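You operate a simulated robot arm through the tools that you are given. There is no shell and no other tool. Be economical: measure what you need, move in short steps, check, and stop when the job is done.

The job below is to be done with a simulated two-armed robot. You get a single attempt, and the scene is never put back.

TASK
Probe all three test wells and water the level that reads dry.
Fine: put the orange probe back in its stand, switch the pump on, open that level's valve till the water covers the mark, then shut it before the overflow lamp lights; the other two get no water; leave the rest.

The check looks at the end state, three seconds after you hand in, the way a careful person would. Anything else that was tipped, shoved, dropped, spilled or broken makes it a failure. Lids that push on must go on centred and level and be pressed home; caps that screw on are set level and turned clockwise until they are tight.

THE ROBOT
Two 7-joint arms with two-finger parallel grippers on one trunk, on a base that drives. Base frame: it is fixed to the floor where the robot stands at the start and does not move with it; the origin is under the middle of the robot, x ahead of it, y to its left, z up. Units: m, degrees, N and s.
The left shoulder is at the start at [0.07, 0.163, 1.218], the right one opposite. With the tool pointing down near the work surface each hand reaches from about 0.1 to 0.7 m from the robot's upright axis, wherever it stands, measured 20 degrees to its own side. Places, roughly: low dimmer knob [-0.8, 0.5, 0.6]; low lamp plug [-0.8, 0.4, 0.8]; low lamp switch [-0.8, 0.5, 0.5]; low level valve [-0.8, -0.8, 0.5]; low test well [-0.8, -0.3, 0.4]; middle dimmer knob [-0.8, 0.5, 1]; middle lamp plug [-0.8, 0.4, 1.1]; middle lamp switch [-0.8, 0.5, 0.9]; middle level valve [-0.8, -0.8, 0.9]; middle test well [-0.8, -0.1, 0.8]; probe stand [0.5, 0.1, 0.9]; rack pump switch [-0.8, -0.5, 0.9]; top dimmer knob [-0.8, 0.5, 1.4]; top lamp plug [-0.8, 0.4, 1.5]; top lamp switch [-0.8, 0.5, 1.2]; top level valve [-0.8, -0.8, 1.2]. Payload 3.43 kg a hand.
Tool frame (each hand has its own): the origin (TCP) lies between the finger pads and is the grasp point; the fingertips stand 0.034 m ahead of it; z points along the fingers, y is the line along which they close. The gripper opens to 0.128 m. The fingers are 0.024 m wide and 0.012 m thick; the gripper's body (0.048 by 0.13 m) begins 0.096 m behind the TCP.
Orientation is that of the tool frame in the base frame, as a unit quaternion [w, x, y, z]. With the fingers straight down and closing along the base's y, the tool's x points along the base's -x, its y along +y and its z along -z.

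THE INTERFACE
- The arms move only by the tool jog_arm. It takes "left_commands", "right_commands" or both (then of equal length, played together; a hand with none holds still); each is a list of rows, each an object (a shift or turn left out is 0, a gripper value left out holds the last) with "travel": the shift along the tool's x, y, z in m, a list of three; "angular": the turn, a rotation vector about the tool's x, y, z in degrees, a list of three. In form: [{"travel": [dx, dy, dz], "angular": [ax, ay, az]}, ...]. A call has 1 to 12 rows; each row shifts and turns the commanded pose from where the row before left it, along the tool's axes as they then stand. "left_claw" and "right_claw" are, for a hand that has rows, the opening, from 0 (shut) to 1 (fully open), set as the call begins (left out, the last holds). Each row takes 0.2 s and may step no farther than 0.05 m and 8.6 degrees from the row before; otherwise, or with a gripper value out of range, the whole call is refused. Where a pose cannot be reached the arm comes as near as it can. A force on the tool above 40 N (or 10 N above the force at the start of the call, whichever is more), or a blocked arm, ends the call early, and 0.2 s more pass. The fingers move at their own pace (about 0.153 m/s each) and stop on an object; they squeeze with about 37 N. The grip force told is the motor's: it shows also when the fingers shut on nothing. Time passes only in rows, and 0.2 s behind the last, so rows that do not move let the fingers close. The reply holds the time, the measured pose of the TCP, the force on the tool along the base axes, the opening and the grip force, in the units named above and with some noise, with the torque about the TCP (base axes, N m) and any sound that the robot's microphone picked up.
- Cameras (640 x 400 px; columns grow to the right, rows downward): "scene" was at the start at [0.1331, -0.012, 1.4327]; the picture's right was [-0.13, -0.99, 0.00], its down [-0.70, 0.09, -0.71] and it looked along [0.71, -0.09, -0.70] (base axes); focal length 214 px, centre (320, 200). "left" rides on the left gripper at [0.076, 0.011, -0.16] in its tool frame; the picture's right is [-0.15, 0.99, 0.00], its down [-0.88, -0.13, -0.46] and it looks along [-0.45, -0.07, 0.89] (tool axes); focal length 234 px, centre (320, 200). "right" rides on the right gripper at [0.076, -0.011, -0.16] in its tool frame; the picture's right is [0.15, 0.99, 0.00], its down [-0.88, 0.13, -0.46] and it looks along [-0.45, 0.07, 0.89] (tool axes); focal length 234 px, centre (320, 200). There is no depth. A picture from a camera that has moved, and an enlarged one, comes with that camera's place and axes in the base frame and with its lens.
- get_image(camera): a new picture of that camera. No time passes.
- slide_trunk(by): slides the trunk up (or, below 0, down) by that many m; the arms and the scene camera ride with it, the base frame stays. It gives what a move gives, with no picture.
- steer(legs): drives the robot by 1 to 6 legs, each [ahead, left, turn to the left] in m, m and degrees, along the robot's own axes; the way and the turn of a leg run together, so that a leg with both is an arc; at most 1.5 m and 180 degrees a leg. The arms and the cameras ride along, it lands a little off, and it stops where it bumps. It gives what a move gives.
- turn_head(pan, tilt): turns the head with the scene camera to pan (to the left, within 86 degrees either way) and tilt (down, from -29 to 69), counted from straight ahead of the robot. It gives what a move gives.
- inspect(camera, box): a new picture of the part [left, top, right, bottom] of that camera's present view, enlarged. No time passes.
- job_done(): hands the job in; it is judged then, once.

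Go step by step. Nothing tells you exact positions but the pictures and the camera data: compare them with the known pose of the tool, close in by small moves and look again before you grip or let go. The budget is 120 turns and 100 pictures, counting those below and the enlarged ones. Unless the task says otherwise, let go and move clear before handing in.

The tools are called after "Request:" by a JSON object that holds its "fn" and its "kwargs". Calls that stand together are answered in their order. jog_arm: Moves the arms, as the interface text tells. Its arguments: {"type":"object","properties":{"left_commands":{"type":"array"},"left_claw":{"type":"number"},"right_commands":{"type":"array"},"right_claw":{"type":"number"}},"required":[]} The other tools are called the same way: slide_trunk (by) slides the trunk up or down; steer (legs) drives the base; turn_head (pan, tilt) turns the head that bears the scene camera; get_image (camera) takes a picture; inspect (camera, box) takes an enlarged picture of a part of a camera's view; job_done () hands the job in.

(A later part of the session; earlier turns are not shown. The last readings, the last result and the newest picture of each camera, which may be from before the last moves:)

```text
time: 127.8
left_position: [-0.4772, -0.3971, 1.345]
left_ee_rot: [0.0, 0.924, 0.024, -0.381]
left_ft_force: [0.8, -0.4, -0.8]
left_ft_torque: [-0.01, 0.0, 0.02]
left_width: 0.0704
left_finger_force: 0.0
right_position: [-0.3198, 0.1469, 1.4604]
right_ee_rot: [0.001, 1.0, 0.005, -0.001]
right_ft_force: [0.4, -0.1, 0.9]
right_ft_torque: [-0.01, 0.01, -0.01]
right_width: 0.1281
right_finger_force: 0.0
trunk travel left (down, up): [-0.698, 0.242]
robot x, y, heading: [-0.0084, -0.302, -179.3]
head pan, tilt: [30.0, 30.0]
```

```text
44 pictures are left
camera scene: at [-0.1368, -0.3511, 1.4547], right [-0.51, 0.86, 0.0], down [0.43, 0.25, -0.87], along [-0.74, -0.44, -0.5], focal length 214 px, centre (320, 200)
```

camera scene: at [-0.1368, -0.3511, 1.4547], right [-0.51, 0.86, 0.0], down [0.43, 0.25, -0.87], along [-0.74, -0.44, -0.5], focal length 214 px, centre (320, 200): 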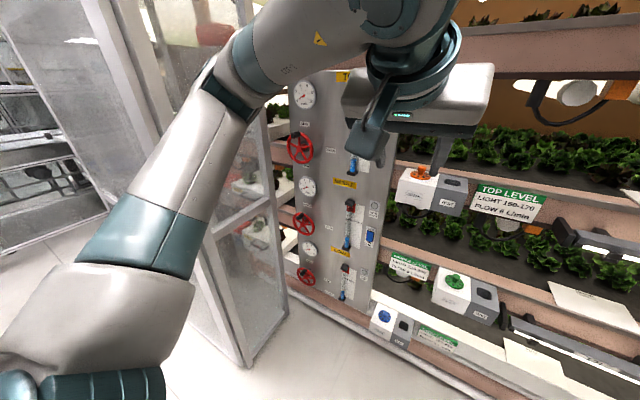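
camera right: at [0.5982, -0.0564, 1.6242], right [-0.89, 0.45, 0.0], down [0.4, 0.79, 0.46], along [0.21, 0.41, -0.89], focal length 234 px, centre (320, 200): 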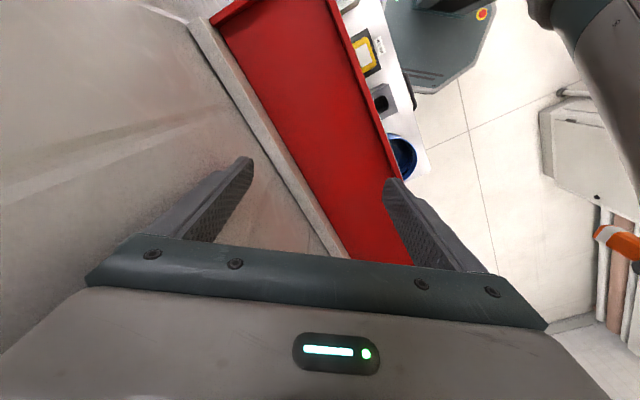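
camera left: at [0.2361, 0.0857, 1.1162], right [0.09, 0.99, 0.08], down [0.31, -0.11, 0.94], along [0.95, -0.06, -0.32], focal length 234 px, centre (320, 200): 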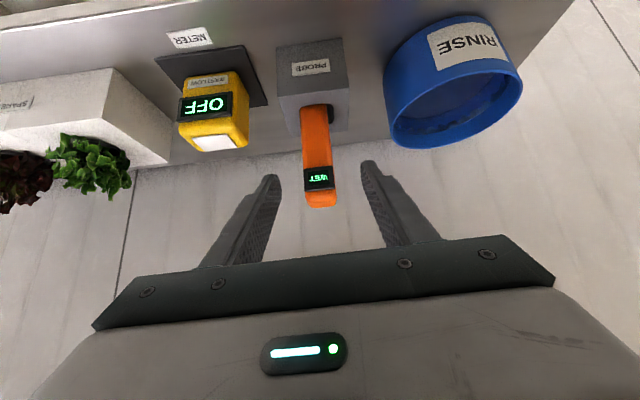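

Request:
{"fn": "inspect", "kwargs": {"camera": "scene", "box": [270, 160, 400, 290]}}

Request:
{"fn": "get_image", "kwargs": {"camera": "left"}}

```text
3.08 times, centred on (335, 225) of scene
camera zoom: at [-0.1368, -0.3511, 1.4547], right [-0.51, 0.86, 0.0], down [0.43, 0.25, -0.87], along [-0.74, -0.44, -0.5], focal length 660 px, centre (274, 123)
```

zoom: 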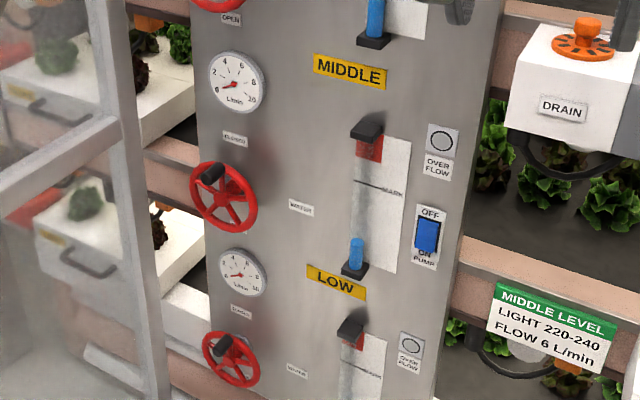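

```text
42 pictures are left
camera left: at [-0.3107, -0.4012, 1.4066], right [-0.06, -0.99, 0.09], down [-0.31, 0.1, 0.94], along [-0.95, 0.03, -0.32], focal length 234 px, centre (320, 200)
```

left: 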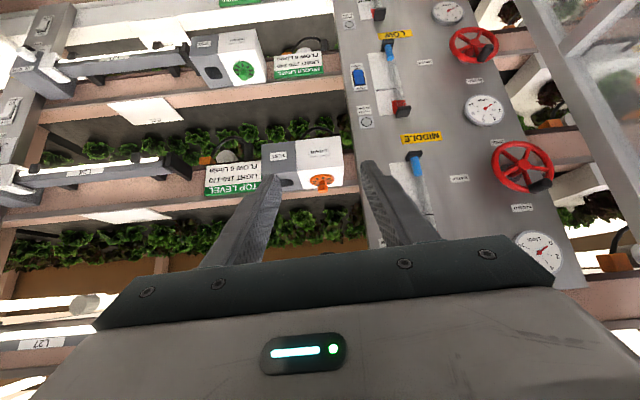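

I can read the panel now. The MIDDLE section has its own gauge, red handwheel (≈(−0.75, −0.79, 0.90), radius ≈5 cm), sight tube and overflow lamp, with the pump rocker at ≈(−0.765, −0.507, 0.94). I'll use the right hand and tuck the left hand out to the side.

Request:
{"fn": "jog_arm", "kwargs": {"left_commands": [{"travel": [0.0088, 0.0375, -0.0088]}, {"travel": [0.0088, 0.0375, -0.0088]}, {"travel": [0.0088, 0.0375, -0.0088]}, {"travel": [0.0088, 0.0375, -0.0088]}, {"travel": [0.0088, 0.0375, -0.0088]}, {"travel": [0.0088, 0.0375, -0.0088]}, {"travel": [0.0088, 0.0375, -0.0088]}, {}], "right_commands": [{"travel": [-0.019, 0.0185, 0.0375]}, {"travel": [-0.019, 0.0185, 0.0375]}, {"travel": [-0.019, 0.0185, 0.0375]}, {"travel": [-0.019, 0.0185, 0.0375]}, {"travel": [-0.019, 0.0185, 0.0375]}, {"travel": [-0.019, 0.0185, 0.0375]}, {"travel": [-0.019, 0.0185, 0.0375]}, {"travel": [-0.019, 0.0185, 0.0375]}], "right_claw": 0.1}}

Request:
{"fn": "jog_arm", "kwargs": {"right_commands": [{"angular": [0, -8.2, 0]}, {"angular": [0, -8.2, 0]}, {"angular": [0, -8.2, 0]}, {"angular": [0, -8.2, 0]}, {"angular": [0, -8.2, 0]}, {"angular": [0, -8.2, 0]}, {"angular": [0, -8.2, 0]}, {"angular": [0, -8.2, 0]}, {"angular": [0, -8.2, 0]}, {"angular": [0, -8.2, 0]}, {"angular": [0, -8.0, 0]}, {}]}}

Request:
{"fn": "get_image", "kwargs": {"camera": "scene"}}

```text
time: 129.6
left_position: [-0.3801, -0.6536, 1.3449]
left_ee_rot: [0.0, 0.925, 0.022, -0.379]
left_ft_force: [-0.2, 0.6, 0.3]
left_ft_torque: [-0.01, -0.03, 0.02]
left_width: 0.0702
left_finger_force: 0.1
right_position: [-0.4573, 0.087, 1.16]
right_ee_rot: [0.002, 1.0, 0.005, 0.0]
right_ft_force: [-0.1, 0.0, 0.1]
right_ft_torque: [-0.07, -0.07, 0.01]
right_width: 0.013
right_finger_force: 0.1
right hand out of reach, approached as far as the arm can: row 4, 5, 6, 7, 8
trunk travel left (down, up): [-0.698, 0.242]
robot x, y, heading: [-0.0122, -0.302, -179.6]
head pan, tilt: [30.0, 30.0]
```

```text
time: 132.2
left_position: [-0.3782, -0.6569, 1.3429]
left_ee_rot: [-0.001, 0.925, 0.024, -0.38]
left_ft_force: [-0.2, 0.0, -0.1]
left_ft_torque: [0.02, 0.02, -0.02]
left_width: 0.0704
left_finger_force: 0.0
right_position: [-0.5375, 0.1533, 1.1933]
right_ee_rot: [-0.004, -0.705, -0.004, 0.709]
right_ft_force: [-0.7, -1.0, 0.0]
right_ft_torque: [0.02, 0.01, -0.04]
right_width: 0.0129
right_finger_force: 0.1
right hand out of reach, approached as far as the arm can: row 5, 6, 7, 8, 9, 10
trunk travel left (down, up): [-0.698, 0.242]
robot x, y, heading: [-0.0093, -0.3035, -179.3]
head pan, tilt: [30.0, 30.0]
```

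```text
41 pictures are left
camera scene: at [-0.1378, -0.3534, 1.4545], right [-0.51, 0.86, 0.0], down [0.43, 0.26, -0.87], along [-0.74, -0.44, -0.5], focal length 214 px, centre (320, 200)
```

scene: 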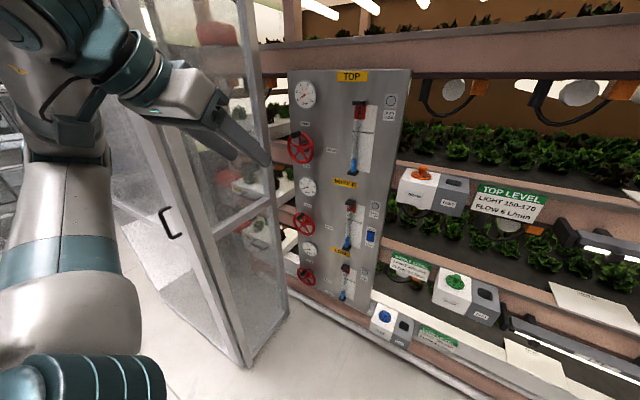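

The view is clear now, so I'll zoom in on the middle section.

Request:
{"fn": "inspect", "kwargs": {"camera": "scene", "box": [285, 175, 405, 260]}}

Request:
{"fn": "inspect", "kwargs": {"camera": "scene", "box": [285, 65, 405, 300]}}

```text
4.71 times, centred on (345, 218) of scene
camera zoom: at [-0.1378, -0.3534, 1.4545], right [-0.51, 0.86, 0.0], down [0.43, 0.26, -0.87], along [-0.74, -0.44, -0.5], focal length 1009 px, centre (202, 118)
```

zoom: 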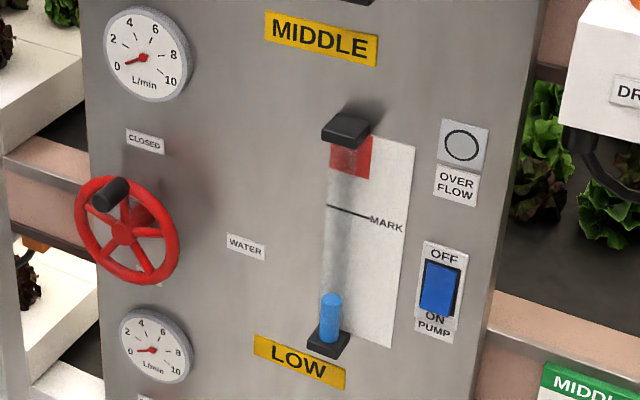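

```text
1.70 times, centred on (345, 182) of scene
camera zoom: at [-0.1378, -0.3534, 1.4545], right [-0.51, 0.86, 0.0], down [0.43, 0.26, -0.87], along [-0.74, -0.44, -0.5], focal length 365 px, centre (277, 230)
```

zoom: 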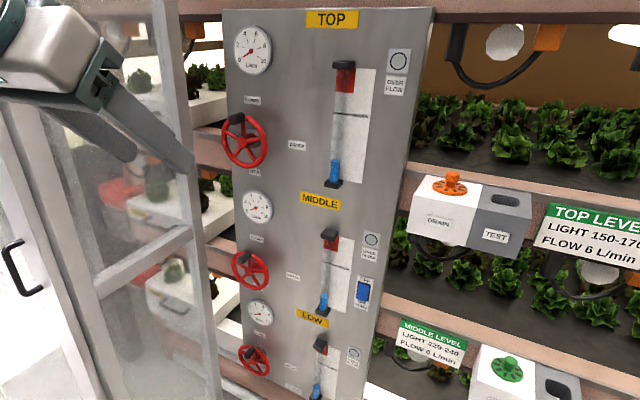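

I'll bring the right hand in front at switch height, pull the left hand back, then turn the base about 30° left toward the panel.

Request:
{"fn": "jog_arm", "kwargs": {"right_commands": [{"travel": [0.03, 0.025, -0.01]}, {"travel": [0.03, 0.025, -0.01]}, {"travel": [0.03, 0.025, -0.01]}, {"travel": [0.03, 0.025, -0.01]}, {"travel": [0.03, 0.025, -0.01]}, {"travel": [0.03, 0.025, -0.01]}, {"travel": [0.03, 0.025, -0.01]}, {"travel": [0.03, 0.025, -0.01]}, {}], "left_commands": [{"travel": [0.025, 0, -0.025]}, {"travel": [0.025, 0, -0.025]}, {"travel": [0.02, 0, -0.02]}, {}, {}, {}, {}, {}, {}]}}

Request:
{"fn": "steer", "kwargs": {"legs": [[0, 0, 29.3]]}}

Request:
{"fn": "turn_head", "kwargs": {"pan": 0, "tilt": 30}}

Request:
{"fn": "get_image", "kwargs": {"camera": "scene"}}

```text
time: 134.2
left_position: [-0.2796, -0.6528, 1.3429]
left_ee_rot: [0.001, 0.925, 0.025, -0.379]
left_ft_force: [-0.5, -0.3, -0.6]
left_ft_torque: [-0.01, 0.03, 0.01]
left_width: 0.0704
left_finger_force: 0.2
right_position: [-0.5081, 0.1421, 1.0856]
right_ee_rot: [-0.004, -0.707, -0.003, 0.707]
right_ft_force: [0.9, 0.9, -0.9]
right_ft_torque: [-0.04, -0.01, -0.01]
right_width: 0.0128
right_finger_force: 0.0
right hand out of reach, approached as far as the arm can: row 1, 2, 3, 4, 5, 6, 7, 8
trunk travel left (down, up): [-0.698, 0.242]
robot x, y, heading: [-0.0107, -0.3076, -179.4]
head pan, tilt: [30.0, 30.0]
```

```text
time: 136.1
left_position: [-0.0768, -0.7382, 1.3437]
left_ee_rot: [0.095, 0.889, 0.255, -0.368]
left_ft_force: [-0.6, 0.7, 0.2]
left_ft_torque: [-0.01, -0.01, 0.03]
left_width: 0.0703
left_finger_force: 0.1
right_position: [-0.6621, -0.1551, 1.0853]
right_ee_rot: [-0.183, -0.683, -0.181, 0.684]
right_ft_force: [0.1, 0.3, 0.5]
right_ft_torque: [0.01, -0.03, 0.0]
right_width: 0.0125
right_finger_force: 0.1
trunk travel left (down, up): [-0.698, 0.242]
robot x, y, heading: [-0.0107, -0.3082, -150.2]
head pan, tilt: [30.0, 30.0]
```

```text
time: 137.0
left_position: [-0.0764, -0.7381, 1.343]
left_ee_rot: [0.095, 0.89, 0.254, -0.367]
left_ft_force: [0.0, -0.3, 0.2]
left_ft_torque: [0.05, 0.0, 0.02]
left_width: 0.0706
left_finger_force: 0.0
right_position: [-0.6623, -0.1545, 1.0836]
right_ee_rot: [-0.181, -0.683, -0.181, 0.684]
right_ft_force: [-0.7, 0.4, 0.5]
right_ft_torque: [0.04, -0.01, -0.02]
right_width: 0.0129
right_finger_force: 0.0
trunk travel left (down, up): [-0.698, 0.242]
robot x, y, heading: [-0.0142, -0.3013, -150.2]
head pan, tilt: [0.0, 30.0]
```

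```text
38 pictures are left
camera scene: at [-0.1308, -0.3745, 1.4547], right [-0.5, 0.87, 0.0], down [0.43, 0.25, -0.87], along [-0.75, -0.43, -0.5], focal length 214 px, centre (320, 200)
```

scene: 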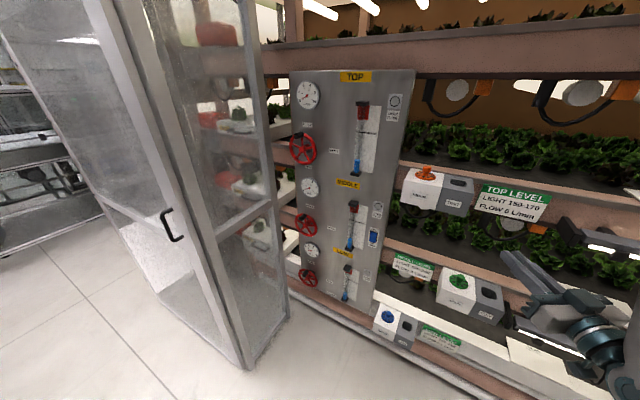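

I'll lower the trunk so the hand reaches switch height, then extend the right hand forward and inward.

Request:
{"fn": "slide_trunk", "kwargs": {"by": -0.16}}

Request:
{"fn": "jog_arm", "kwargs": {"right_commands": [{"travel": [0, 0.02, 0.02]}, {"travel": [0, 0.02, 0.02]}, {"travel": [0, 0.025, 0.015]}, {"travel": [0, 0.025, 0.015]}, {"travel": [0, 0.03, 0.015]}, {"travel": [0, 0.03, 0.015]}, {}]}}

```text
time: 138.8
left_position: [-0.0757, -0.7392, 1.1823]
left_ee_rot: [0.094, 0.89, 0.255, -0.367]
left_ft_force: [-0.1, 0.1, -0.2]
left_ft_torque: [0.01, -0.01, -0.02]
left_width: 0.0705
left_finger_force: 0.0
right_position: [-0.6614, -0.1562, 0.9262]
right_ee_rot: [-0.18, -0.684, -0.18, 0.684]
right_ft_force: [0.3, 0.6, 0.0]
right_ft_torque: [0.01, 0.05, 0.03]
right_width: 0.0125
right_finger_force: 0.1
trunk travel left (down, up): [-0.538, 0.402]
robot x, y, heading: [-0.0111, -0.3029, -150.7]
head pan, tilt: [0.0, 30.0]
```

```text
time: 140.4
left_position: [-0.0768, -0.7393, 1.1828]
left_ee_rot: [0.094, 0.89, 0.255, -0.368]
left_ft_force: [0.8, -0.3, 0.4]
left_ft_torque: [0.02, -0.02, -0.02]
left_width: 0.0705
left_finger_force: 0.1
right_position: [-0.7031, -0.2696, 0.9694]
right_ee_rot: [0.184, 0.684, 0.183, -0.682]
right_ft_force: [-0.1, -0.5, 0.2]
right_ft_torque: [0.03, -0.01, 0.02]
right_width: 0.0125
right_finger_force: 0.1
right hand out of reach, approached as far as the arm can: row 1, 2, 3, 4, 5, 6
trunk travel left (down, up): [-0.538, 0.402]
robot x, y, heading: [-0.011, -0.302, -150.3]
head pan, tilt: [0.0, 30.0]
```

The hand needs to be further out when it points horizontally. I'll turn to a shallower angle (−165°), drive left, then extend it toward the pump switch.

Request:
{"fn": "steer", "kwargs": {"legs": [[0, 0, -14.7], [0.05, 0.261, 0]]}}

Request:
{"fn": "jog_arm", "kwargs": {"right_commands": [{"travel": [0.01, 0.02, 0.0]}, {"travel": [0.01, 0.02, 0.0]}, {"travel": [0.01, 0.02, 0]}, {"travel": [0.01, 0.02, 0]}, {}]}}

Request:
{"fn": "get_image", "kwargs": {"camera": "scene"}}

```text
time: 143.2
left_position: [-0.1661, -0.9727, 1.1832]
left_ee_rot: [0.047, 0.915, 0.139, -0.377]
left_ft_force: [0.3, -0.5, 0.3]
left_ft_torque: [-0.03, 0.0, -0.04]
left_width: 0.0703
left_finger_force: 0.1
right_position: [-0.652, -0.3603, 0.9695]
right_ee_rot: [0.094, 0.702, 0.094, -0.7]
right_ft_force: [-0.4, 0.3, 0.5]
right_ft_torque: [0.01, 0.02, -0.02]
right_width: 0.0126
right_finger_force: 0.1
trunk travel left (down, up): [-0.538, 0.402]
robot x, y, heading: [0.0084, -0.5709, -164.9]
head pan, tilt: [0.0, 30.0]
```

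```text
time: 144.4
left_position: [-0.1651, -0.9723, 1.1828]
left_ee_rot: [0.047, 0.915, 0.138, -0.377]
left_ft_force: [0.4, 0.1, -0.9]
left_ft_torque: [-0.03, -0.01, 0.03]
left_width: 0.0704
left_finger_force: 0.0
right_position: [-0.6423, -0.3638, 0.9686]
right_ee_rot: [0.097, 0.702, 0.096, -0.699]
right_ft_force: [0.2, -0.3, 0.4]
right_ft_torque: [0.0, -0.03, 0.0]
right_width: 0.0127
right_finger_force: 0.2
right hand out of reach, approached as far as the arm can: row 1, 2, 3, 4
trunk travel left (down, up): [-0.538, 0.402]
robot x, y, heading: [0.0087, -0.5712, -164.8]
head pan, tilt: [0.0, 30.0]
```

```text
37 pictures are left
camera scene: at [-0.125, -0.6061, 1.2947], right [-0.26, 0.97, 0.0], down [0.48, 0.13, -0.87], along [-0.84, -0.22, -0.5], focal length 214 px, centre (320, 200)
```

scene: 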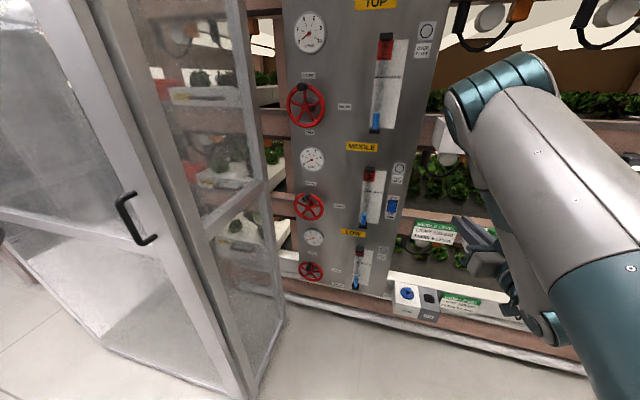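

The elbow folds awkwardly with the hand horizontal. The 45° tilt worked well on the other arm, so I'll tilt the right hand the same way. That will do for pressing the rocker and for gripping the wheel's crank handle.

Request:
{"fn": "jog_arm", "kwargs": {"right_commands": [{"angular": [0, 7.5, 0]}, {"angular": [0, 7.5, 0]}, {"angular": [0, 7.5, 0]}, {"angular": [0, 7.5, 0]}, {"angular": [0, 7.5, 0]}, {"angular": [0, 7.5, 0]}, {}]}}

Request:
{"fn": "slide_trunk", "kwargs": {"by": 0.16}}

Request:
{"fn": "jog_arm", "kwargs": {"right_commands": [{"travel": [0.01, 0.03, 0.01]}, {"travel": [0.01, 0.03, 0.01]}, {"travel": [0.01, 0.03, 0.01]}, {"travel": [0.01, 0.03, 0.01]}, {}]}}

Request:
{"fn": "get_image", "kwargs": {"camera": "scene"}}

```text
time: 146.0
left_position: [-0.1657, -0.9721, 1.1832]
left_ee_rot: [0.046, 0.915, 0.139, -0.377]
left_ft_force: [0.2, -0.5, 0.8]
left_ft_torque: [-0.04, 0.0, -0.03]
left_width: 0.0703
left_finger_force: 0.1
right_position: [-0.6457, -0.3398, 0.956]
right_ee_rot: [0.06, 0.922, 0.093, -0.372]
right_ft_force: [-0.5, 0.6, 0.2]
right_ft_torque: [0.01, -0.01, -0.01]
right_width: 0.013
right_finger_force: 0.1
right hand out of reach, approached as far as the arm can: row 1
trunk travel left (down, up): [-0.538, 0.402]
robot x, y, heading: [0.0098, -0.569, -164.7]
head pan, tilt: [0.0, 30.0]
```

```text
time: 147.8
left_position: [-0.1647, -0.973, 1.3436]
left_ee_rot: [0.047, 0.914, 0.139, -0.377]
left_ft_force: [0.5, 0.9, -0.8]
left_ft_torque: [0.0, -0.01, 0.0]
left_width: 0.0706
left_finger_force: 0.1
right_position: [-0.6456, -0.3422, 1.1154]
right_ee_rot: [0.063, 0.921, 0.094, -0.372]
right_ft_force: [-1.1, 0.0, 0.0]
right_ft_torque: [0.01, 0.02, -0.03]
right_width: 0.0131
right_finger_force: 0.0
trunk travel left (down, up): [-0.698, 0.242]
robot x, y, heading: [0.0097, -0.5683, -164.9]
head pan, tilt: [0.0, 30.0]
```

```text
time: 148.4
left_position: [-0.1667, -0.9737, 1.3419]
left_ee_rot: [0.047, 0.915, 0.139, -0.376]
left_ft_force: [0.0, 1.1, 0.5]
left_ft_torque: [0.02, 0.0, -0.02]
left_width: 0.0705
left_finger_force: 0.0
right_position: [-0.6053, -0.3826, 1.0037]
right_ee_rot: [0.039, 0.952, 0.108, -0.285]
right_ft_force: [-0.4, -0.7, -0.5]
right_ft_torque: [0.01, -0.01, 0.01]
right_width: 0.0128
right_finger_force: 0.1
trunk travel left (down, up): [-0.698, 0.242]
robot x, y, heading: [0.0094, -0.5736, -165.1]
head pan, tilt: [0.0, 30.0]
stopped in row 2 (right hand): the arm was blocked; the commanded pose is now the measured one
```

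```text
36 pictures are left
camera scene: at [-0.1261, -0.6076, 1.4546], right [-0.26, 0.97, 0.0], down [0.48, 0.13, -0.87], along [-0.84, -0.22, -0.5], focal length 214 px, centre (320, 200)
```

scene: 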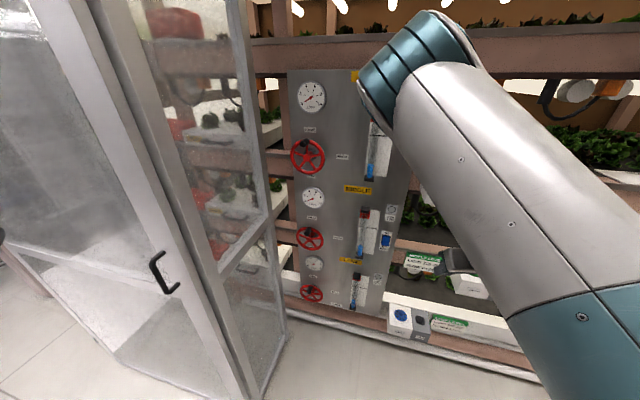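

Request:
{"fn": "jog_arm", "kwargs": {"right_commands": [{"travel": [-0.025, 0, -0.037]}, {"travel": [-0.025, 0, -0.037]}, {"travel": [-0.025, 0, -0.037]}, {"travel": [-0.025, 0, -0.037]}, {}]}}

Request:
{"fn": "get_image", "kwargs": {"camera": "scene"}}

```text
time: 149.1
left_position: [-0.1655, -0.9728, 1.3426]
left_ee_rot: [0.047, 0.915, 0.138, -0.377]
left_ft_force: [-0.1, -0.2, -0.1]
left_ft_torque: [0.05, -0.01, 0.01]
left_width: 0.0703
left_finger_force: 0.0
right_position: [-0.5721, -0.3614, 1.0032]
right_ee_rot: [0.032, 0.978, 0.092, -0.185]
right_ft_force: [0.0, 0.3, -0.6]
right_ft_torque: [-0.02, -0.03, 0.03]
right_width: 0.013
right_finger_force: 0.2
trunk travel left (down, up): [-0.698, 0.242]
robot x, y, heading: [0.0082, -0.5705, -164.8]
head pan, tilt: [0.0, 30.0]
stopped in row 3 (right hand): the arm was blocked; the commanded pose is now the measured one
```

```text
35 pictures are left
camera scene: at [-0.1253, -0.6061, 1.4546], right [-0.26, 0.97, 0.0], down [0.48, 0.13, -0.87], along [-0.84, -0.22, -0.5], focal length 214 px, centre (320, 200)
```

scene: 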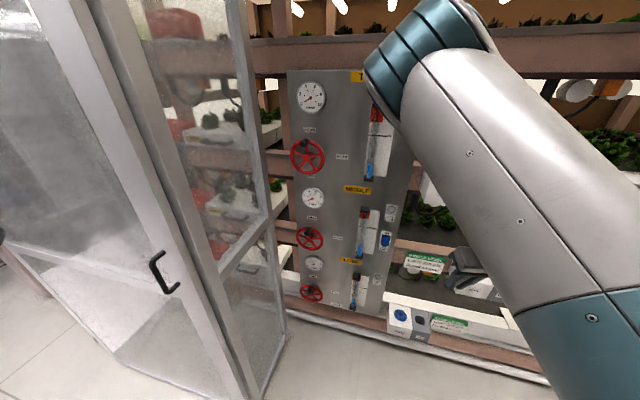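

Request:
{"fn": "jog_arm", "kwargs": {"right_commands": [{"travel": [0, -0.02, -0.01], "angular": [0, 7, 0]}, {"travel": [0, -0.02, -0.01], "angular": [0, 7, 0]}, {"travel": [0, -0.02, -0.02], "angular": [0, 7, 0]}, {"travel": [0, -0.02, -0.03]}, {"travel": [0, -0.02, -0.03]}, {"travel": [0, 0, -0.04]}, {"travel": [0, 0, -0.04]}, {"travel": [0, 0, -0.04]}, {}]}}

Request:
{"fn": "get_image", "kwargs": {"camera": "right"}}

```text
time: 151.1
left_position: [-0.1649, -0.9731, 1.3433]
left_ee_rot: [0.047, 0.915, 0.139, -0.376]
left_ft_force: [-0.5, -0.5, 0.7]
left_ft_torque: [0.01, 0.02, -0.02]
left_width: 0.0703
left_finger_force: 0.0
right_position: [-0.5849, -0.2561, 1.2215]
right_ee_rot: [0.014, 0.995, 0.098, -0.005]
right_ft_force: [0.3, -0.3, 0.7]
right_ft_torque: [0.01, -0.03, 0.0]
right_width: 0.0127
right_finger_force: 0.0
trunk travel left (down, up): [-0.698, 0.242]
robot x, y, heading: [0.0077, -0.5636, -164.8]
head pan, tilt: [0.0, 30.0]
```

```text
34 pictures are left
camera right: at [-0.5092, -0.2243, 1.3802], right [0.34, -0.94, 0.02], down [-0.83, -0.29, 0.47], along [-0.44, -0.18, -0.88], focal length 234 px, centre (320, 200)
```

right: 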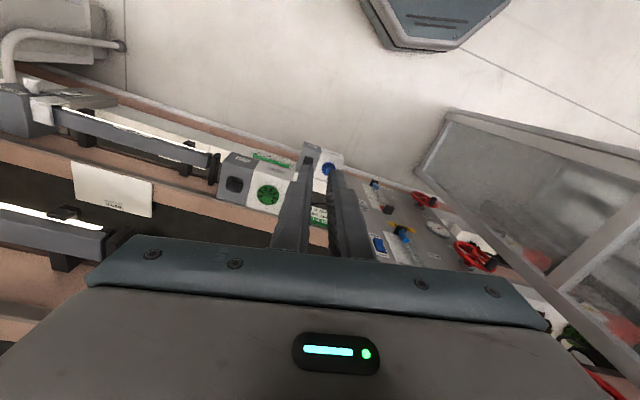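

The right hand is recovered. I'll bring it in front of the chest at height, then tilt it 45°, mirroring the left arm's good posture.

Request:
{"fn": "jog_arm", "kwargs": {"right_commands": [{"travel": [0.005, 0.02, -0.035]}, {"travel": [0.005, 0.02, -0.035]}, {"travel": [0.005, 0.02, -0.035]}, {"travel": [0.005, 0.025, -0.035]}, {"travel": [0.005, 0.03, -0.03]}, {"travel": [0.005, 0.035, -0.01]}, {"travel": [0.005, 0.035, -0.01]}, {"travel": [0.005, 0.035, 0]}, {"travel": [0.005, 0.035, 0]}, {"travel": [0.005, 0.035, 0]}, {}]}}

Request:
{"fn": "jog_arm", "kwargs": {"right_commands": [{"angular": [0, -7.5, 0]}, {"angular": [0, -7.5, 0]}, {"angular": [0, -7.5, 0]}, {"angular": [0, -7.5, 0]}, {"angular": [0, -7.5, 0]}, {"angular": [0, -7.5, 0]}, {}]}}

Request:
{"fn": "get_image", "kwargs": {"camera": "scene"}}

```text
time: 153.5
left_position: [-0.1645, -0.9735, 1.343]
left_ee_rot: [0.047, 0.914, 0.138, -0.377]
left_ft_force: [0.1, -0.9, -0.3]
left_ft_torque: [-0.04, -0.03, -0.01]
left_width: 0.0701
left_finger_force: 0.1
right_position: [-0.5389, -0.307, 1.3756]
right_ee_rot: [0.019, 0.996, 0.088, 0.002]
right_ft_force: [0.8, -0.6, 0.3]
right_ft_torque: [-0.01, -0.02, -0.01]
right_width: 0.013
right_finger_force: 0.0
right hand out of reach, approached as far as the arm can: row 4, 5, 6, 7, 8, 9, 10
trunk travel left (down, up): [-0.698, 0.242]
robot x, y, heading: [0.0071, -0.5707, -164.9]
head pan, tilt: [0.0, 30.0]
```

```text
time: 155.1
left_position: [-0.1656, -0.9729, 1.3438]
left_ee_rot: [0.048, 0.915, 0.138, -0.377]
left_ft_force: [0.0, -0.7, 0.2]
left_ft_torque: [-0.02, -0.04, -0.01]
left_width: 0.0703
left_finger_force: 0.0
right_position: [-0.5428, -0.2985, 1.3842]
right_ee_rot: [0.05, 0.917, 0.084, -0.386]
right_ft_force: [-0.6, -0.5, -0.4]
right_ft_torque: [0.0, -0.02, -0.02]
right_width: 0.0126
right_finger_force: 0.0
right hand out of reach, approached as far as the arm can: row 1, 3, 5
trunk travel left (down, up): [-0.698, 0.242]
robot x, y, heading: [0.0069, -0.5679, -165.0]
head pan, tilt: [0.0, 30.0]
```

```text
33 pictures are left
camera scene: at [-0.1251, -0.6062, 1.4547], right [-0.26, 0.97, 0.0], down [0.48, 0.13, -0.87], along [-0.84, -0.22, -0.5], focal length 214 px, centre (320, 200)
```

scene: 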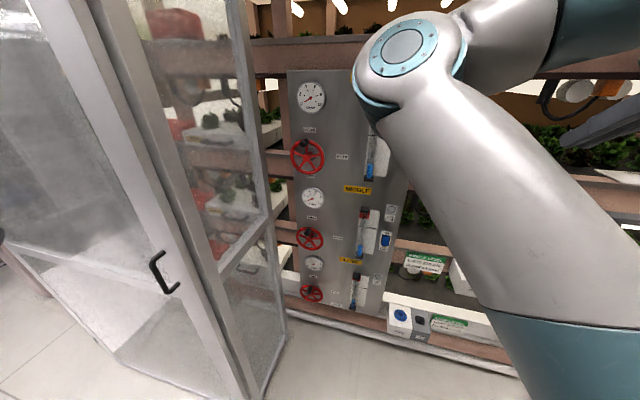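

The right arm settled with its elbow in front of the head, which blocks inward reach. The left arm's posture is good, so I'll use the left hand for the panel and swing the right arm out to the side first.

Request:
{"fn": "jog_arm", "kwargs": {"right_commands": [{"angular": [0, 7.5, 0]}, {"angular": [0, 7.5, 0]}, {"angular": [0, 7.5, 0]}, {"angular": [0, 7.5, 0]}, {"angular": [0, 7.5, 0]}, {"angular": [0, 7.5, 0]}, {"travel": [0.02, -0.04, 0]}, {"travel": [0.02, -0.04, 0]}, {"travel": [0.03, -0.03, 0]}, {"travel": [0.03, -0.03, 0]}, {"travel": [0.04, 0, 0]}, {"travel": [0.04, 0, 0]}]}}

Request:
{"fn": "jog_arm", "kwargs": {"right_commands": [{"travel": [0.04, 0, 0.02]}, {"travel": [0.04, 0, 0.02]}, {"travel": [0.04, 0, 0.03]}, {"travel": [0.04, 0, 0.03]}, {"travel": [0, 0, 0.04]}, {"travel": [0, 0, 0.04]}, {}]}}

Request:
{"fn": "get_image", "kwargs": {"camera": "scene"}}

```text
time: 157.7
left_position: [-0.1637, -0.9715, 1.3432]
left_ee_rot: [0.048, 0.914, 0.138, -0.377]
left_ft_force: [-0.2, 0.2, 0.2]
left_ft_torque: [0.0, 0.04, 0.05]
left_width: 0.0702
left_finger_force: 0.0
right_position: [-0.3915, -0.1274, 1.3775]
right_ee_rot: [0.014, 0.995, 0.097, -0.005]
right_ft_force: [0.2, 0.3, -0.5]
right_ft_torque: [-0.02, 0.02, -0.01]
right_width: 0.0128
right_finger_force: 0.0
trunk travel left (down, up): [-0.698, 0.242]
robot x, y, heading: [0.0117, -0.5708, -164.7]
head pan, tilt: [0.0, 30.0]
```

```text
time: 159.3
left_position: [-0.164, -0.9729, 1.3436]
left_ee_rot: [0.047, 0.914, 0.139, -0.377]
left_ft_force: [0.3, 0.0, -0.3]
left_ft_torque: [0.02, 0.01, 0.01]
left_width: 0.0704
left_finger_force: 0.2
right_position: [-0.2364, -0.1046, 1.1959]
right_ee_rot: [0.014, 0.995, 0.098, -0.006]
right_ft_force: [-0.5, 0.2, -1.2]
right_ft_torque: [0.0, 0.04, -0.02]
right_width: 0.0126
right_finger_force: 0.1
trunk travel left (down, up): [-0.698, 0.242]
robot x, y, heading: [0.0108, -0.5665, -164.9]
head pan, tilt: [0.0, 30.0]
```

```text
32 pictures are left
camera scene: at [-0.1236, -0.6063, 1.4549], right [-0.26, 0.97, 0.0], down [0.48, 0.13, -0.87], along [-0.84, -0.22, -0.5], focal length 214 px, centre (320, 200)
```

scene: 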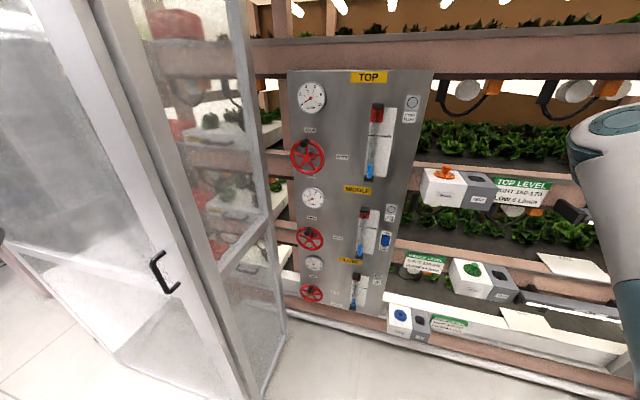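

The view is clear. I'll bring the left hand to the front with fingers closed, and drive to face the pump switch.

Request:
{"fn": "jog_arm", "kwargs": {"left_commands": [{"travel": [-0.016, -0.0375, 0.016]}, {"travel": [-0.016, -0.0375, 0.016]}, {"travel": [-0.016, -0.0375, 0.016]}, {"travel": [-0.016, -0.0375, 0.016]}, {"travel": [-0.016, -0.0375, 0.016]}, {"travel": [-0.016, -0.0375, 0.016]}, {"travel": [-0.016, -0.0375, 0.016]}, {"travel": [-0.016, -0.0375, 0.016]}, {}], "left_claw": 0.0}}

Request:
{"fn": "steer", "kwargs": {"legs": [[0.06, -0.288, 0]]}}

```text
time: 161.3
left_position: [-0.4261, -0.7384, 1.3513]
left_ee_rot: [0.048, 0.915, 0.14, -0.376]
left_ft_force: [0.6, -0.1, 0.5]
left_ft_torque: [0.01, 0.01, -0.01]
left_width: 0.0001
left_finger_force: 32.8
left hand out of reach, approached as far as the arm can: row 1
right_position: [-0.2369, -0.1055, 1.1969]
right_ee_rot: [0.014, 0.995, 0.098, -0.006]
right_ft_force: [0.6, -1.0, 0.9]
right_ft_torque: [0.03, 0.01, 0.0]
right_width: 0.0127
right_finger_force: 0.1
trunk travel left (down, up): [-0.698, 0.242]
robot x, y, heading: [0.0091, -0.5717, -165.0]
head pan, tilt: [0.0, 30.0]
```

```text
time: 163.3
left_position: [-0.5599, -0.475, 1.3522]
left_ee_rot: [0.046, 0.915, 0.138, -0.377]
left_ft_force: [-0.5, 0.0, 0.5]
left_ft_torque: [0.03, -0.03, 0.03]
left_width: 0.0
left_finger_force: 32.8
right_position: [-0.3694, 0.1584, 1.1958]
right_ee_rot: [0.014, 0.995, 0.097, -0.006]
right_ft_force: [0.1, -0.1, -0.3]
right_ft_torque: [0.01, -0.01, 0.0]
right_width: 0.013
right_finger_force: 0.0
trunk travel left (down, up): [-0.698, 0.242]
robot x, y, heading: [-0.1266, -0.3058, -165.1]
head pan, tilt: [0.0, 30.0]
```

Request:
{"fn": "jog_arm", "kwargs": {"left_commands": [{"travel": [0.0198, -0.0012, 0.0355]}, {"travel": [0.0198, -0.0012, 0.0355]}, {"travel": [0.0198, -0.0012, 0.0355]}, {"travel": [0.0198, -0.0012, 0.0355]}, {"travel": [0.0198, -0.0012, 0.0355]}, {"travel": [0.0198, -0.0012, 0.0355]}, {"travel": [0.0198, -0.0012, 0.0355]}, {"travel": [0.0198, -0.0012, 0.0355]}, {"travel": [0.0198, -0.0012, 0.0355]}, {}]}}

Request:
{"fn": "get_image", "kwargs": {"camera": "left"}}

Request:
{"fn": "get_image", "kwargs": {"camera": "scene"}}

```text
time: 165.5
left_position: [-0.6587, -0.4871, 1.0006]
left_ee_rot: [0.047, 0.915, 0.138, -0.377]
left_ft_force: [0.3, -0.9, 0.1]
left_ft_torque: [0.03, 0.01, 0.0]
left_width: 0.0001
left_finger_force: 33.1
right_position: [-0.37, 0.1599, 1.1966]
right_ee_rot: [0.014, 0.995, 0.096, -0.005]
right_ft_force: [-0.6, -1.1, 0.5]
right_ft_torque: [0.03, 0.01, -0.02]
right_width: 0.0129
right_finger_force: 0.0
trunk travel left (down, up): [-0.698, 0.242]
robot x, y, heading: [-0.1253, -0.3083, -165.2]
head pan, tilt: [0.0, 30.0]
```

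```text
31 pictures are left
camera left: at [-0.4952, -0.4485, 1.0601], right [0.19, -0.98, 0.09], down [-0.33, 0.02, 0.95], along [-0.93, -0.2, -0.32], focal length 234 px, centre (320, 200)
```

left: 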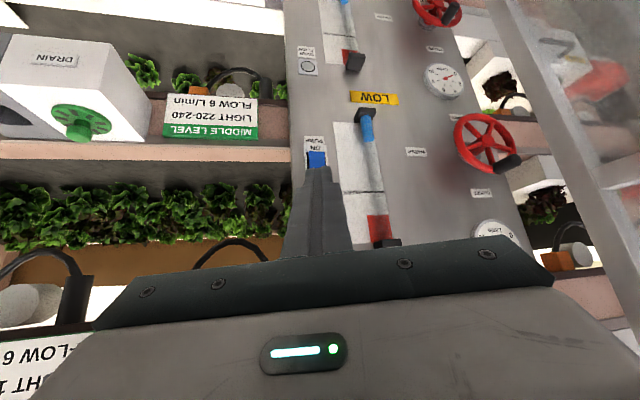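

```text
30 pictures are left
camera scene: at [-0.2578, -0.3418, 1.4548], right [-0.26, 0.97, 0.0], down [0.48, 0.13, -0.87], along [-0.84, -0.22, -0.5], focal length 214 px, centre (320, 200)
```

scene: 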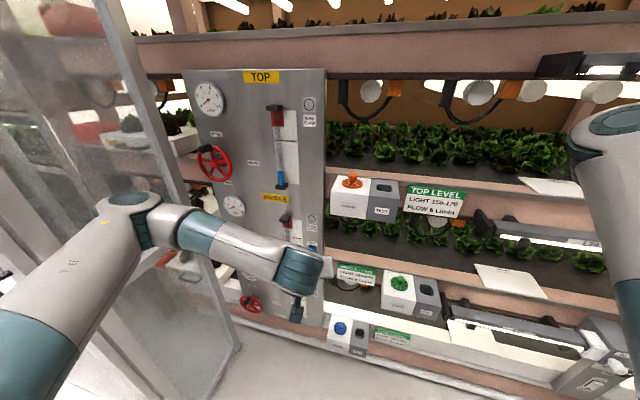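

Request:
{"fn": "jog_arm", "kwargs": {"left_commands": [{"travel": [0.0085, 0.0005, 0.0388]}, {"travel": [0.0085, 0.0005, 0.0388]}, {}]}}

Request:
{"fn": "inspect", "kwargs": {"camera": "left", "box": [220, 60, 420, 185]}}

Request:
{"fn": "inspect", "kwargs": {"camera": "scene", "box": [250, 200, 350, 265]}}

```text
time: 166.3
left_position: [-0.6999, -0.4978, 0.9318]
left_ee_rot: [0.047, 0.914, 0.138, -0.377]
left_ft_force: [-0.7, -0.4, 0.1]
left_ft_torque: [-0.02, 0.0, 0.01]
left_width: 0.0001
left_finger_force: 33.5
right_position: [-0.3689, 0.1595, 1.1956]
right_ee_rot: [0.014, 0.995, 0.096, -0.006]
right_ft_force: [-0.5, 0.7, -0.2]
right_ft_torque: [-0.03, 0.0, 0.0]
right_width: 0.0129
right_finger_force: 0.1
trunk travel left (down, up): [-0.698, 0.242]
robot x, y, heading: [-0.123, -0.3027, -164.8]
head pan, tilt: [0.0, 30.0]
```

```text
3.20 times, centred on (320, 122) of left
camera zoom: at [-0.5365, -0.4599, 0.993], right [0.19, -0.98, 0.09], down [-0.33, 0.02, 0.95], along [-0.93, -0.2, -0.31], focal length 749 px, centre (320, 448)
```

zoom: 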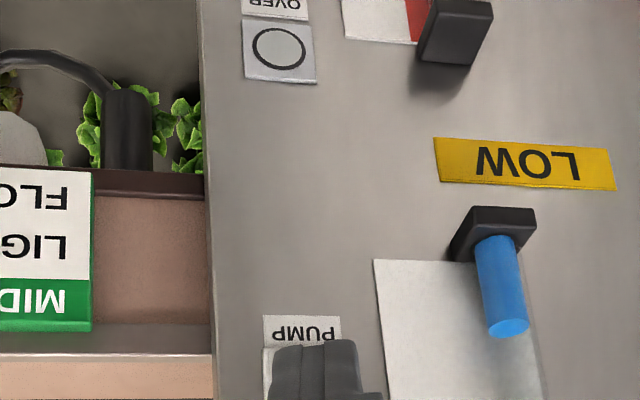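

```text
6.15 times, centred on (300, 232) of scene
camera zoom: at [-0.2577, -0.3417, 1.4548], right [-0.26, 0.97, 0.0], down [0.48, 0.13, -0.87], along [-0.84, -0.22, -0.5], focal length 1320 px, centre (443, 0)
```

zoom: 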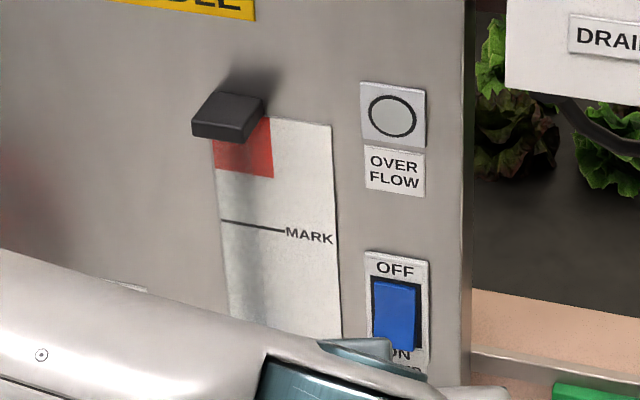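

The rocker spans z≈0.92–0.97 at y≈−0.505. I'll press its lower ON half straight into the panel in small steps.

Request:
{"fn": "jog_arm", "kwargs": {"left_commands": [{"travel": [-0.008, 0, -0.008]}, {"travel": [-0.0068, -0.0026, 0.0068]}, {"travel": [-0.0068, -0.0026, 0.0068]}, {"travel": [-0.0068, -0.0026, 0.0068]}, {"travel": [-0.0034, -0.0013, 0.0034]}, {"travel": [-0.0034, -0.0013, 0.0034]}, {}]}}

Request:
{"fn": "inspect", "kwargs": {"camera": "scene", "box": [250, 200, 350, 265]}}

```text
time: 167.9
left_position: [-0.7391, -0.4986, 0.9433]
left_ee_rot: [0.046, 0.915, 0.139, -0.376]
left_ft_force: [-0.1, -0.2, -0.7]
left_ft_torque: [-0.01, 0.0, -0.01]
left_width: 0.0
left_finger_force: 32.6
right_position: [-0.3698, 0.1587, 1.1959]
right_ee_rot: [0.014, 0.995, 0.097, -0.005]
right_ft_force: [0.4, -0.6, 0.2]
right_ft_torque: [-0.02, 0.01, 0.01]
right_width: 0.0127
right_finger_force: 0.0
trunk travel left (down, up): [-0.698, 0.242]
robot x, y, heading: [-0.1258, -0.3023, -165.1]
head pan, tilt: [0.0, 30.0]
```

```text
6.15 times, centred on (300, 232) of scene
camera zoom: at [-0.2582, -0.342, 1.4547], right [-0.26, 0.97, 0.0], down [0.48, 0.13, -0.87], along [-0.84, -0.22, -0.5], focal length 1320 px, centre (443, 0)
```

zoom: 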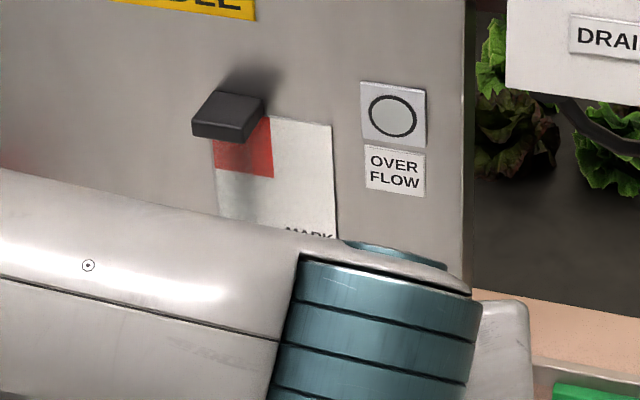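

No contact yet. I'll keep pressing in small steps until I feel the rocker or hear a click.

Request:
{"fn": "jog_arm", "kwargs": {"left_commands": [{"travel": [-0.0034, -0.0013, 0.0034]}, {"travel": [-0.0034, -0.0013, 0.0034]}, {"travel": [-0.0034, -0.0013, 0.0034]}, {"travel": [-0.0034, -0.0013, 0.0034]}, {"travel": [-0.0034, -0.0013, 0.0034]}]}}

Request:
{"fn": "inspect", "kwargs": {"camera": "left", "box": [220, 60, 420, 185]}}

```text
time: 169.1
left_position: [-0.7647, -0.4995, 0.9436]
left_ee_rot: [0.048, 0.915, 0.139, -0.377]
left_ft_force: [-0.6, 0.5, 0.2]
left_ft_torque: [0.04, 0.01, 0.01]
left_width: 0.0001
left_finger_force: 32.6
right_position: [-0.3695, 0.159, 1.1954]
right_ee_rot: [0.014, 0.995, 0.098, -0.006]
right_ft_force: [0.2, 0.4, -0.2]
right_ft_torque: [-0.01, 0.0, 0.0]
right_width: 0.0129
right_finger_force: 0.0
trunk travel left (down, up): [-0.698, 0.242]
robot x, y, heading: [-0.1224, -0.3048, -164.7]
head pan, tilt: [0.0, 30.0]
```

```text
3.20 times, centred on (320, 122) of left
camera zoom: at [-0.6014, -0.4624, 1.0035], right [0.19, -0.98, 0.09], down [-0.33, 0.02, 0.94], along [-0.93, -0.2, -0.32], focal length 749 px, centre (320, 448)
```

zoom: 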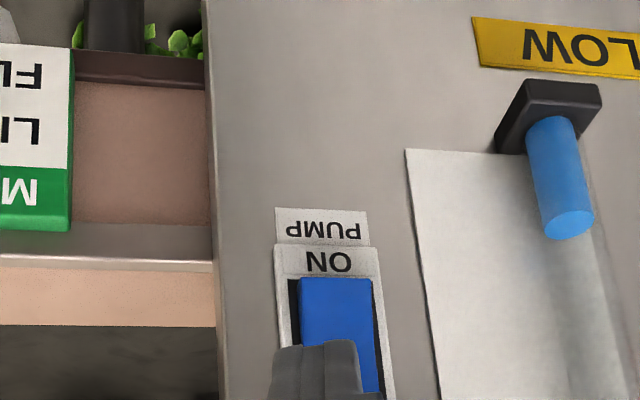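

The panel sits deeper than I took it (x≈−0.83), and the rocker spans z≈0.86–0.92 at y≈−0.522. I'll correct down and left, then press.

Request:
{"fn": "jog_arm", "kwargs": {"left_commands": [{"travel": [0.0185, 0.007, 0.0211]}, {"travel": [0.0185, 0.007, 0.0211]}, {}]}}

Request:
{"fn": "inspect", "kwargs": {"camera": "left", "box": [220, 60, 420, 185]}}

```text
time: 169.9
left_position: [-0.7621, -0.5112, 0.8874]
left_ee_rot: [0.047, 0.915, 0.139, -0.376]
left_ft_force: [-0.4, 0.4, -0.5]
left_ft_torque: [0.0, 0.0, -0.02]
left_width: 0.0
left_finger_force: 33.0
right_position: [-0.3696, 0.1586, 1.1958]
right_ee_rot: [0.014, 0.995, 0.097, -0.006]
right_ft_force: [-0.7, 0.0, 0.2]
right_ft_torque: [-0.04, -0.01, 0.01]
right_width: 0.0127
right_finger_force: 0.0
trunk travel left (down, up): [-0.698, 0.242]
robot x, y, heading: [-0.1261, -0.3043, -165.0]
head pan, tilt: [0.0, 30.0]
```

```text
3.20 times, centred on (320, 122) of left
camera zoom: at [-0.5996, -0.4751, 0.9482], right [0.19, -0.98, 0.09], down [-0.33, 0.02, 0.95], along [-0.93, -0.2, -0.32], focal length 749 px, centre (320, 448)
```

zoom: 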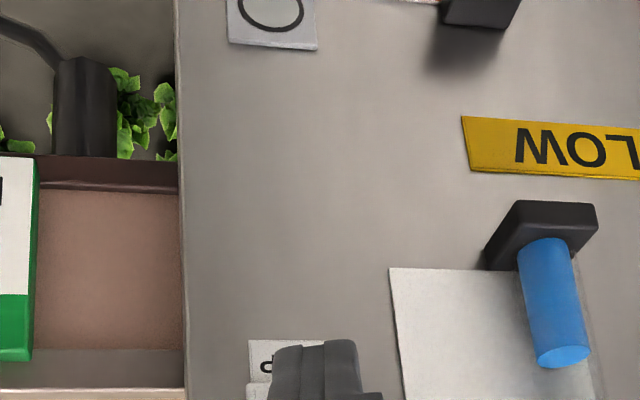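

Request:
{"fn": "jog_arm", "kwargs": {"left_commands": [{"travel": [0, 0.003, 0]}, {"travel": [-0.0048, -0.0018, 0.0048]}, {"travel": [-0.0048, -0.0018, 0.0048]}, {"travel": [-0.0034, -0.0013, 0.0034]}, {"travel": [-0.0034, -0.0013, 0.0034]}, {}]}}

Request:
{"fn": "inspect", "kwargs": {"camera": "left", "box": [220, 60, 420, 185]}}

```text
time: 171.3
left_position: [-0.7868, -0.515, 0.8869]
left_ee_rot: [0.047, 0.915, 0.138, -0.377]
left_ft_force: [0.4, -0.6, -0.5]
left_ft_torque: [0.03, 0.01, -0.01]
left_width: 0.0
left_finger_force: 33.0
right_position: [-0.3696, 0.1584, 1.1937]
right_ee_rot: [0.014, 0.995, 0.097, -0.006]
right_ft_force: [0.7, 0.8, 0.6]
right_ft_torque: [0.02, -0.02, -0.04]
right_width: 0.0131
right_finger_force: 0.1
trunk travel left (down, up): [-0.698, 0.242]
robot x, y, heading: [-0.1248, -0.3042, -165.1]
head pan, tilt: [0.0, 30.0]
```

```text
3.20 times, centred on (320, 122) of left
camera zoom: at [-0.6235, -0.479, 0.9475], right [0.19, -0.98, 0.08], down [-0.33, 0.02, 0.95], along [-0.93, -0.2, -0.32], focal length 749 px, centre (320, 448)
```

zoom: 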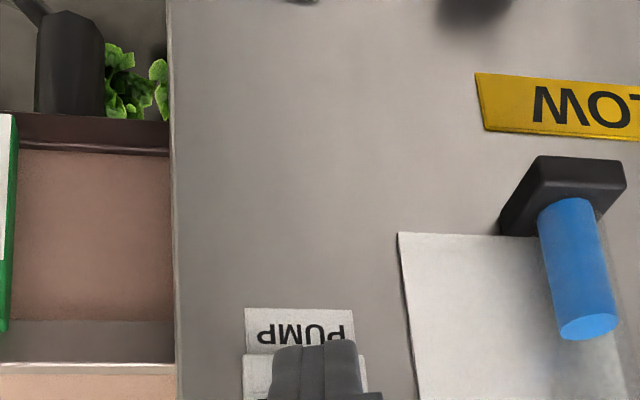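

Request:
{"fn": "jog_arm", "kwargs": {"left_commands": [{"travel": [-0.0034, -0.0013, 0.0034]}, {"travel": [-0.0034, -0.0013, 0.0034]}, {"travel": [-0.0034, -0.0013, 0.0034]}, {"travel": [-0.0034, -0.0013, 0.0034]}, {"travel": [-0.0027, -0.001, 0.0027]}]}}

```text
time: 172.4
left_position: [-0.7986, -0.5168, 0.8869]
left_ee_rot: [0.047, 0.916, 0.138, -0.374]
left_ft_force: [23.6, -1.3, 15.1]
left_ft_torque: [0.0, 0.13, 0.0]
left_width: 0.0
left_finger_force: 32.4
right_position: [-0.3662, 0.1594, 1.1962]
right_ee_rot: [0.013, 0.995, 0.097, -0.007]
right_ft_force: [0.2, 0.0, -0.5]
right_ft_torque: [0.0, -0.03, 0.04]
right_width: 0.0127
right_finger_force: 0.1
trunk travel left (down, up): [-0.698, 0.242]
robot x, y, heading: [-0.1248, -0.304, -164.6]
head pan, tilt: [0.0, 30.0]
stopped in row 5 (left hand): the force on the tool passed its limit at 43 N (the readings are from after the stop); the commanded pose is now the measured one
```

Firm contact at x≈−0.83. I'll back off and check the rocker's state.

Request:
{"fn": "jog_arm", "kwargs": {"left_commands": [{"travel": [0.01, 0.004, -0.01]}, {"travel": [0.02, 0, -0.02]}, {"travel": [0.02, 0, -0.02]}, {"travel": [-0.01, 0.03, -0.03]}, {"travel": [-0.01, 0.0, -0.03]}, {}]}}

Request:
{"fn": "inspect", "kwargs": {"camera": "left", "box": [200, 50, 440, 200]}}

```text
time: 173.8
left_position: [-0.6995, -0.5216, 0.9416]
left_ee_rot: [0.048, 0.917, 0.139, -0.372]
left_ft_force: [0.6, -0.3, -0.3]
left_ft_torque: [0.02, -0.02, -0.03]
left_width: 0.0
left_finger_force: 32.9
right_position: [-0.3697, 0.1584, 1.1966]
right_ee_rot: [0.015, 0.995, 0.098, -0.005]
right_ft_force: [-0.7, 0.0, -0.2]
right_ft_torque: [0.03, -0.02, -0.01]
right_width: 0.0129
right_finger_force: 0.1
trunk travel left (down, up): [-0.698, 0.242]
robot x, y, heading: [-0.1247, -0.3047, -164.7]
head pan, tilt: [0.0, 30.0]
```

```text
2.67 times, centred on (320, 125) of left
camera zoom: at [-0.5367, -0.4849, 1.0034], right [0.19, -0.98, 0.09], down [-0.34, 0.02, 0.94], along [-0.92, -0.2, -0.33], focal length 624 px, centre (320, 400)
```

zoom: 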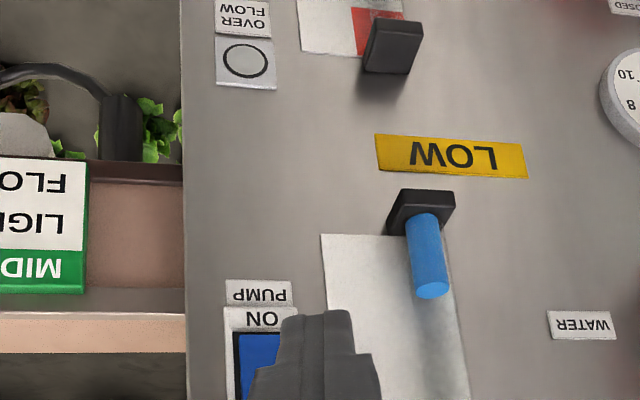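

The rocker now sits pressed in at its ON end. The middle wheel works out at about (−0.776, −0.81, 0.872), with its crank handle at 12 o'clock sticking out. I'll tuck the right hand and angle the base toward the valve.

Request:
{"fn": "jog_arm", "kwargs": {"right_commands": [{"travel": [0.04, 0.02, 0]}, {"travel": [0.04, 0.03, 0]}, {"travel": [0.03, 0.03, 0]}, {}], "left_commands": [{"travel": [0, 0, -0.02]}, {"travel": [-0.005, 0, -0.02]}, {}, {}], "left_claw": 0.4}}

Request:
{"fn": "steer", "kwargs": {"legs": [[0, 0, 33], [0.06, -0.09, 0]]}}

Request:
{"fn": "get_image", "kwargs": {"camera": "scene"}}

Request:
{"fn": "get_image", "kwargs": {"camera": "left"}}

```text
time: 174.8
left_position: [-0.6763, -0.5144, 0.9735]
left_ee_rot: [0.048, 0.917, 0.138, -0.372]
left_ft_force: [-0.5, 0.2, 0.1]
left_ft_torque: [0.01, 0.02, -0.04]
left_width: 0.0515
left_finger_force: 0.0
right_position: [-0.2469, 0.1146, 1.2105]
right_ee_rot: [0.014, 0.995, 0.098, -0.005]
right_ft_force: [0.0, 1.0, 0.0]
right_ft_torque: [0.0, -0.01, 0.01]
right_width: 0.0128
right_finger_force: 0.1
right hand out of reach, approached as far as the arm can: row 3
trunk travel left (down, up): [-0.698, 0.242]
robot x, y, heading: [-0.126, -0.3065, -164.9]
head pan, tilt: [0.0, 30.0]
```

```text
time: 177.6
left_position: [-0.5684, -0.7678, 0.9756]
left_ee_rot: [0.15, 0.84, 0.393, -0.344]
left_ft_force: [-0.3, -0.8, 0.1]
left_ft_torque: [-0.01, -0.02, 0.0]
left_width: 0.0512
left_finger_force: 0.0
right_position: [-0.5514, -0.0049, 1.2108]
right_ee_rot: [0.015, 0.926, 0.377, 0.006]
right_ft_force: [-0.1, -0.5, -0.1]
right_ft_torque: [0.03, 0.0, 0.02]
right_width: 0.0127
right_finger_force: 0.1
trunk travel left (down, up): [-0.698, 0.242]
robot x, y, heading: [-0.2238, -0.2918, -132.0]
head pan, tilt: [0.0, 30.0]
stopped in leg 2: the robot was blocked; the commanded pose is now the measured one
```

```text
22 pictures are left
camera scene: at [-0.312, -0.3959, 1.4553], right [-0.75, 0.67, 0.0], down [0.33, 0.37, -0.87], along [-0.58, -0.65, -0.5], focal length 214 px, centre (320, 200)
```

scene: 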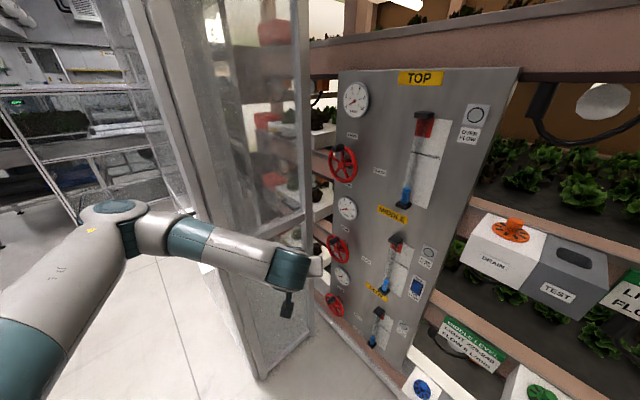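

```text
21 pictures are left
camera left: at [-0.4517, -0.6478, 1.0366], right [0.69, -0.72, 0.08], down [-0.29, -0.17, 0.94], along [-0.66, -0.67, -0.32], focal length 234 px, centre (320, 200)
```

left: 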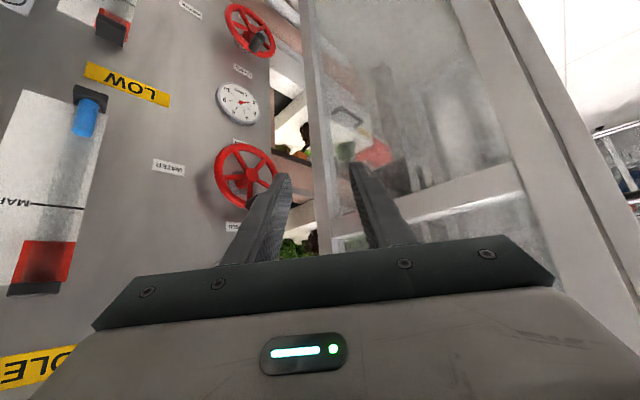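

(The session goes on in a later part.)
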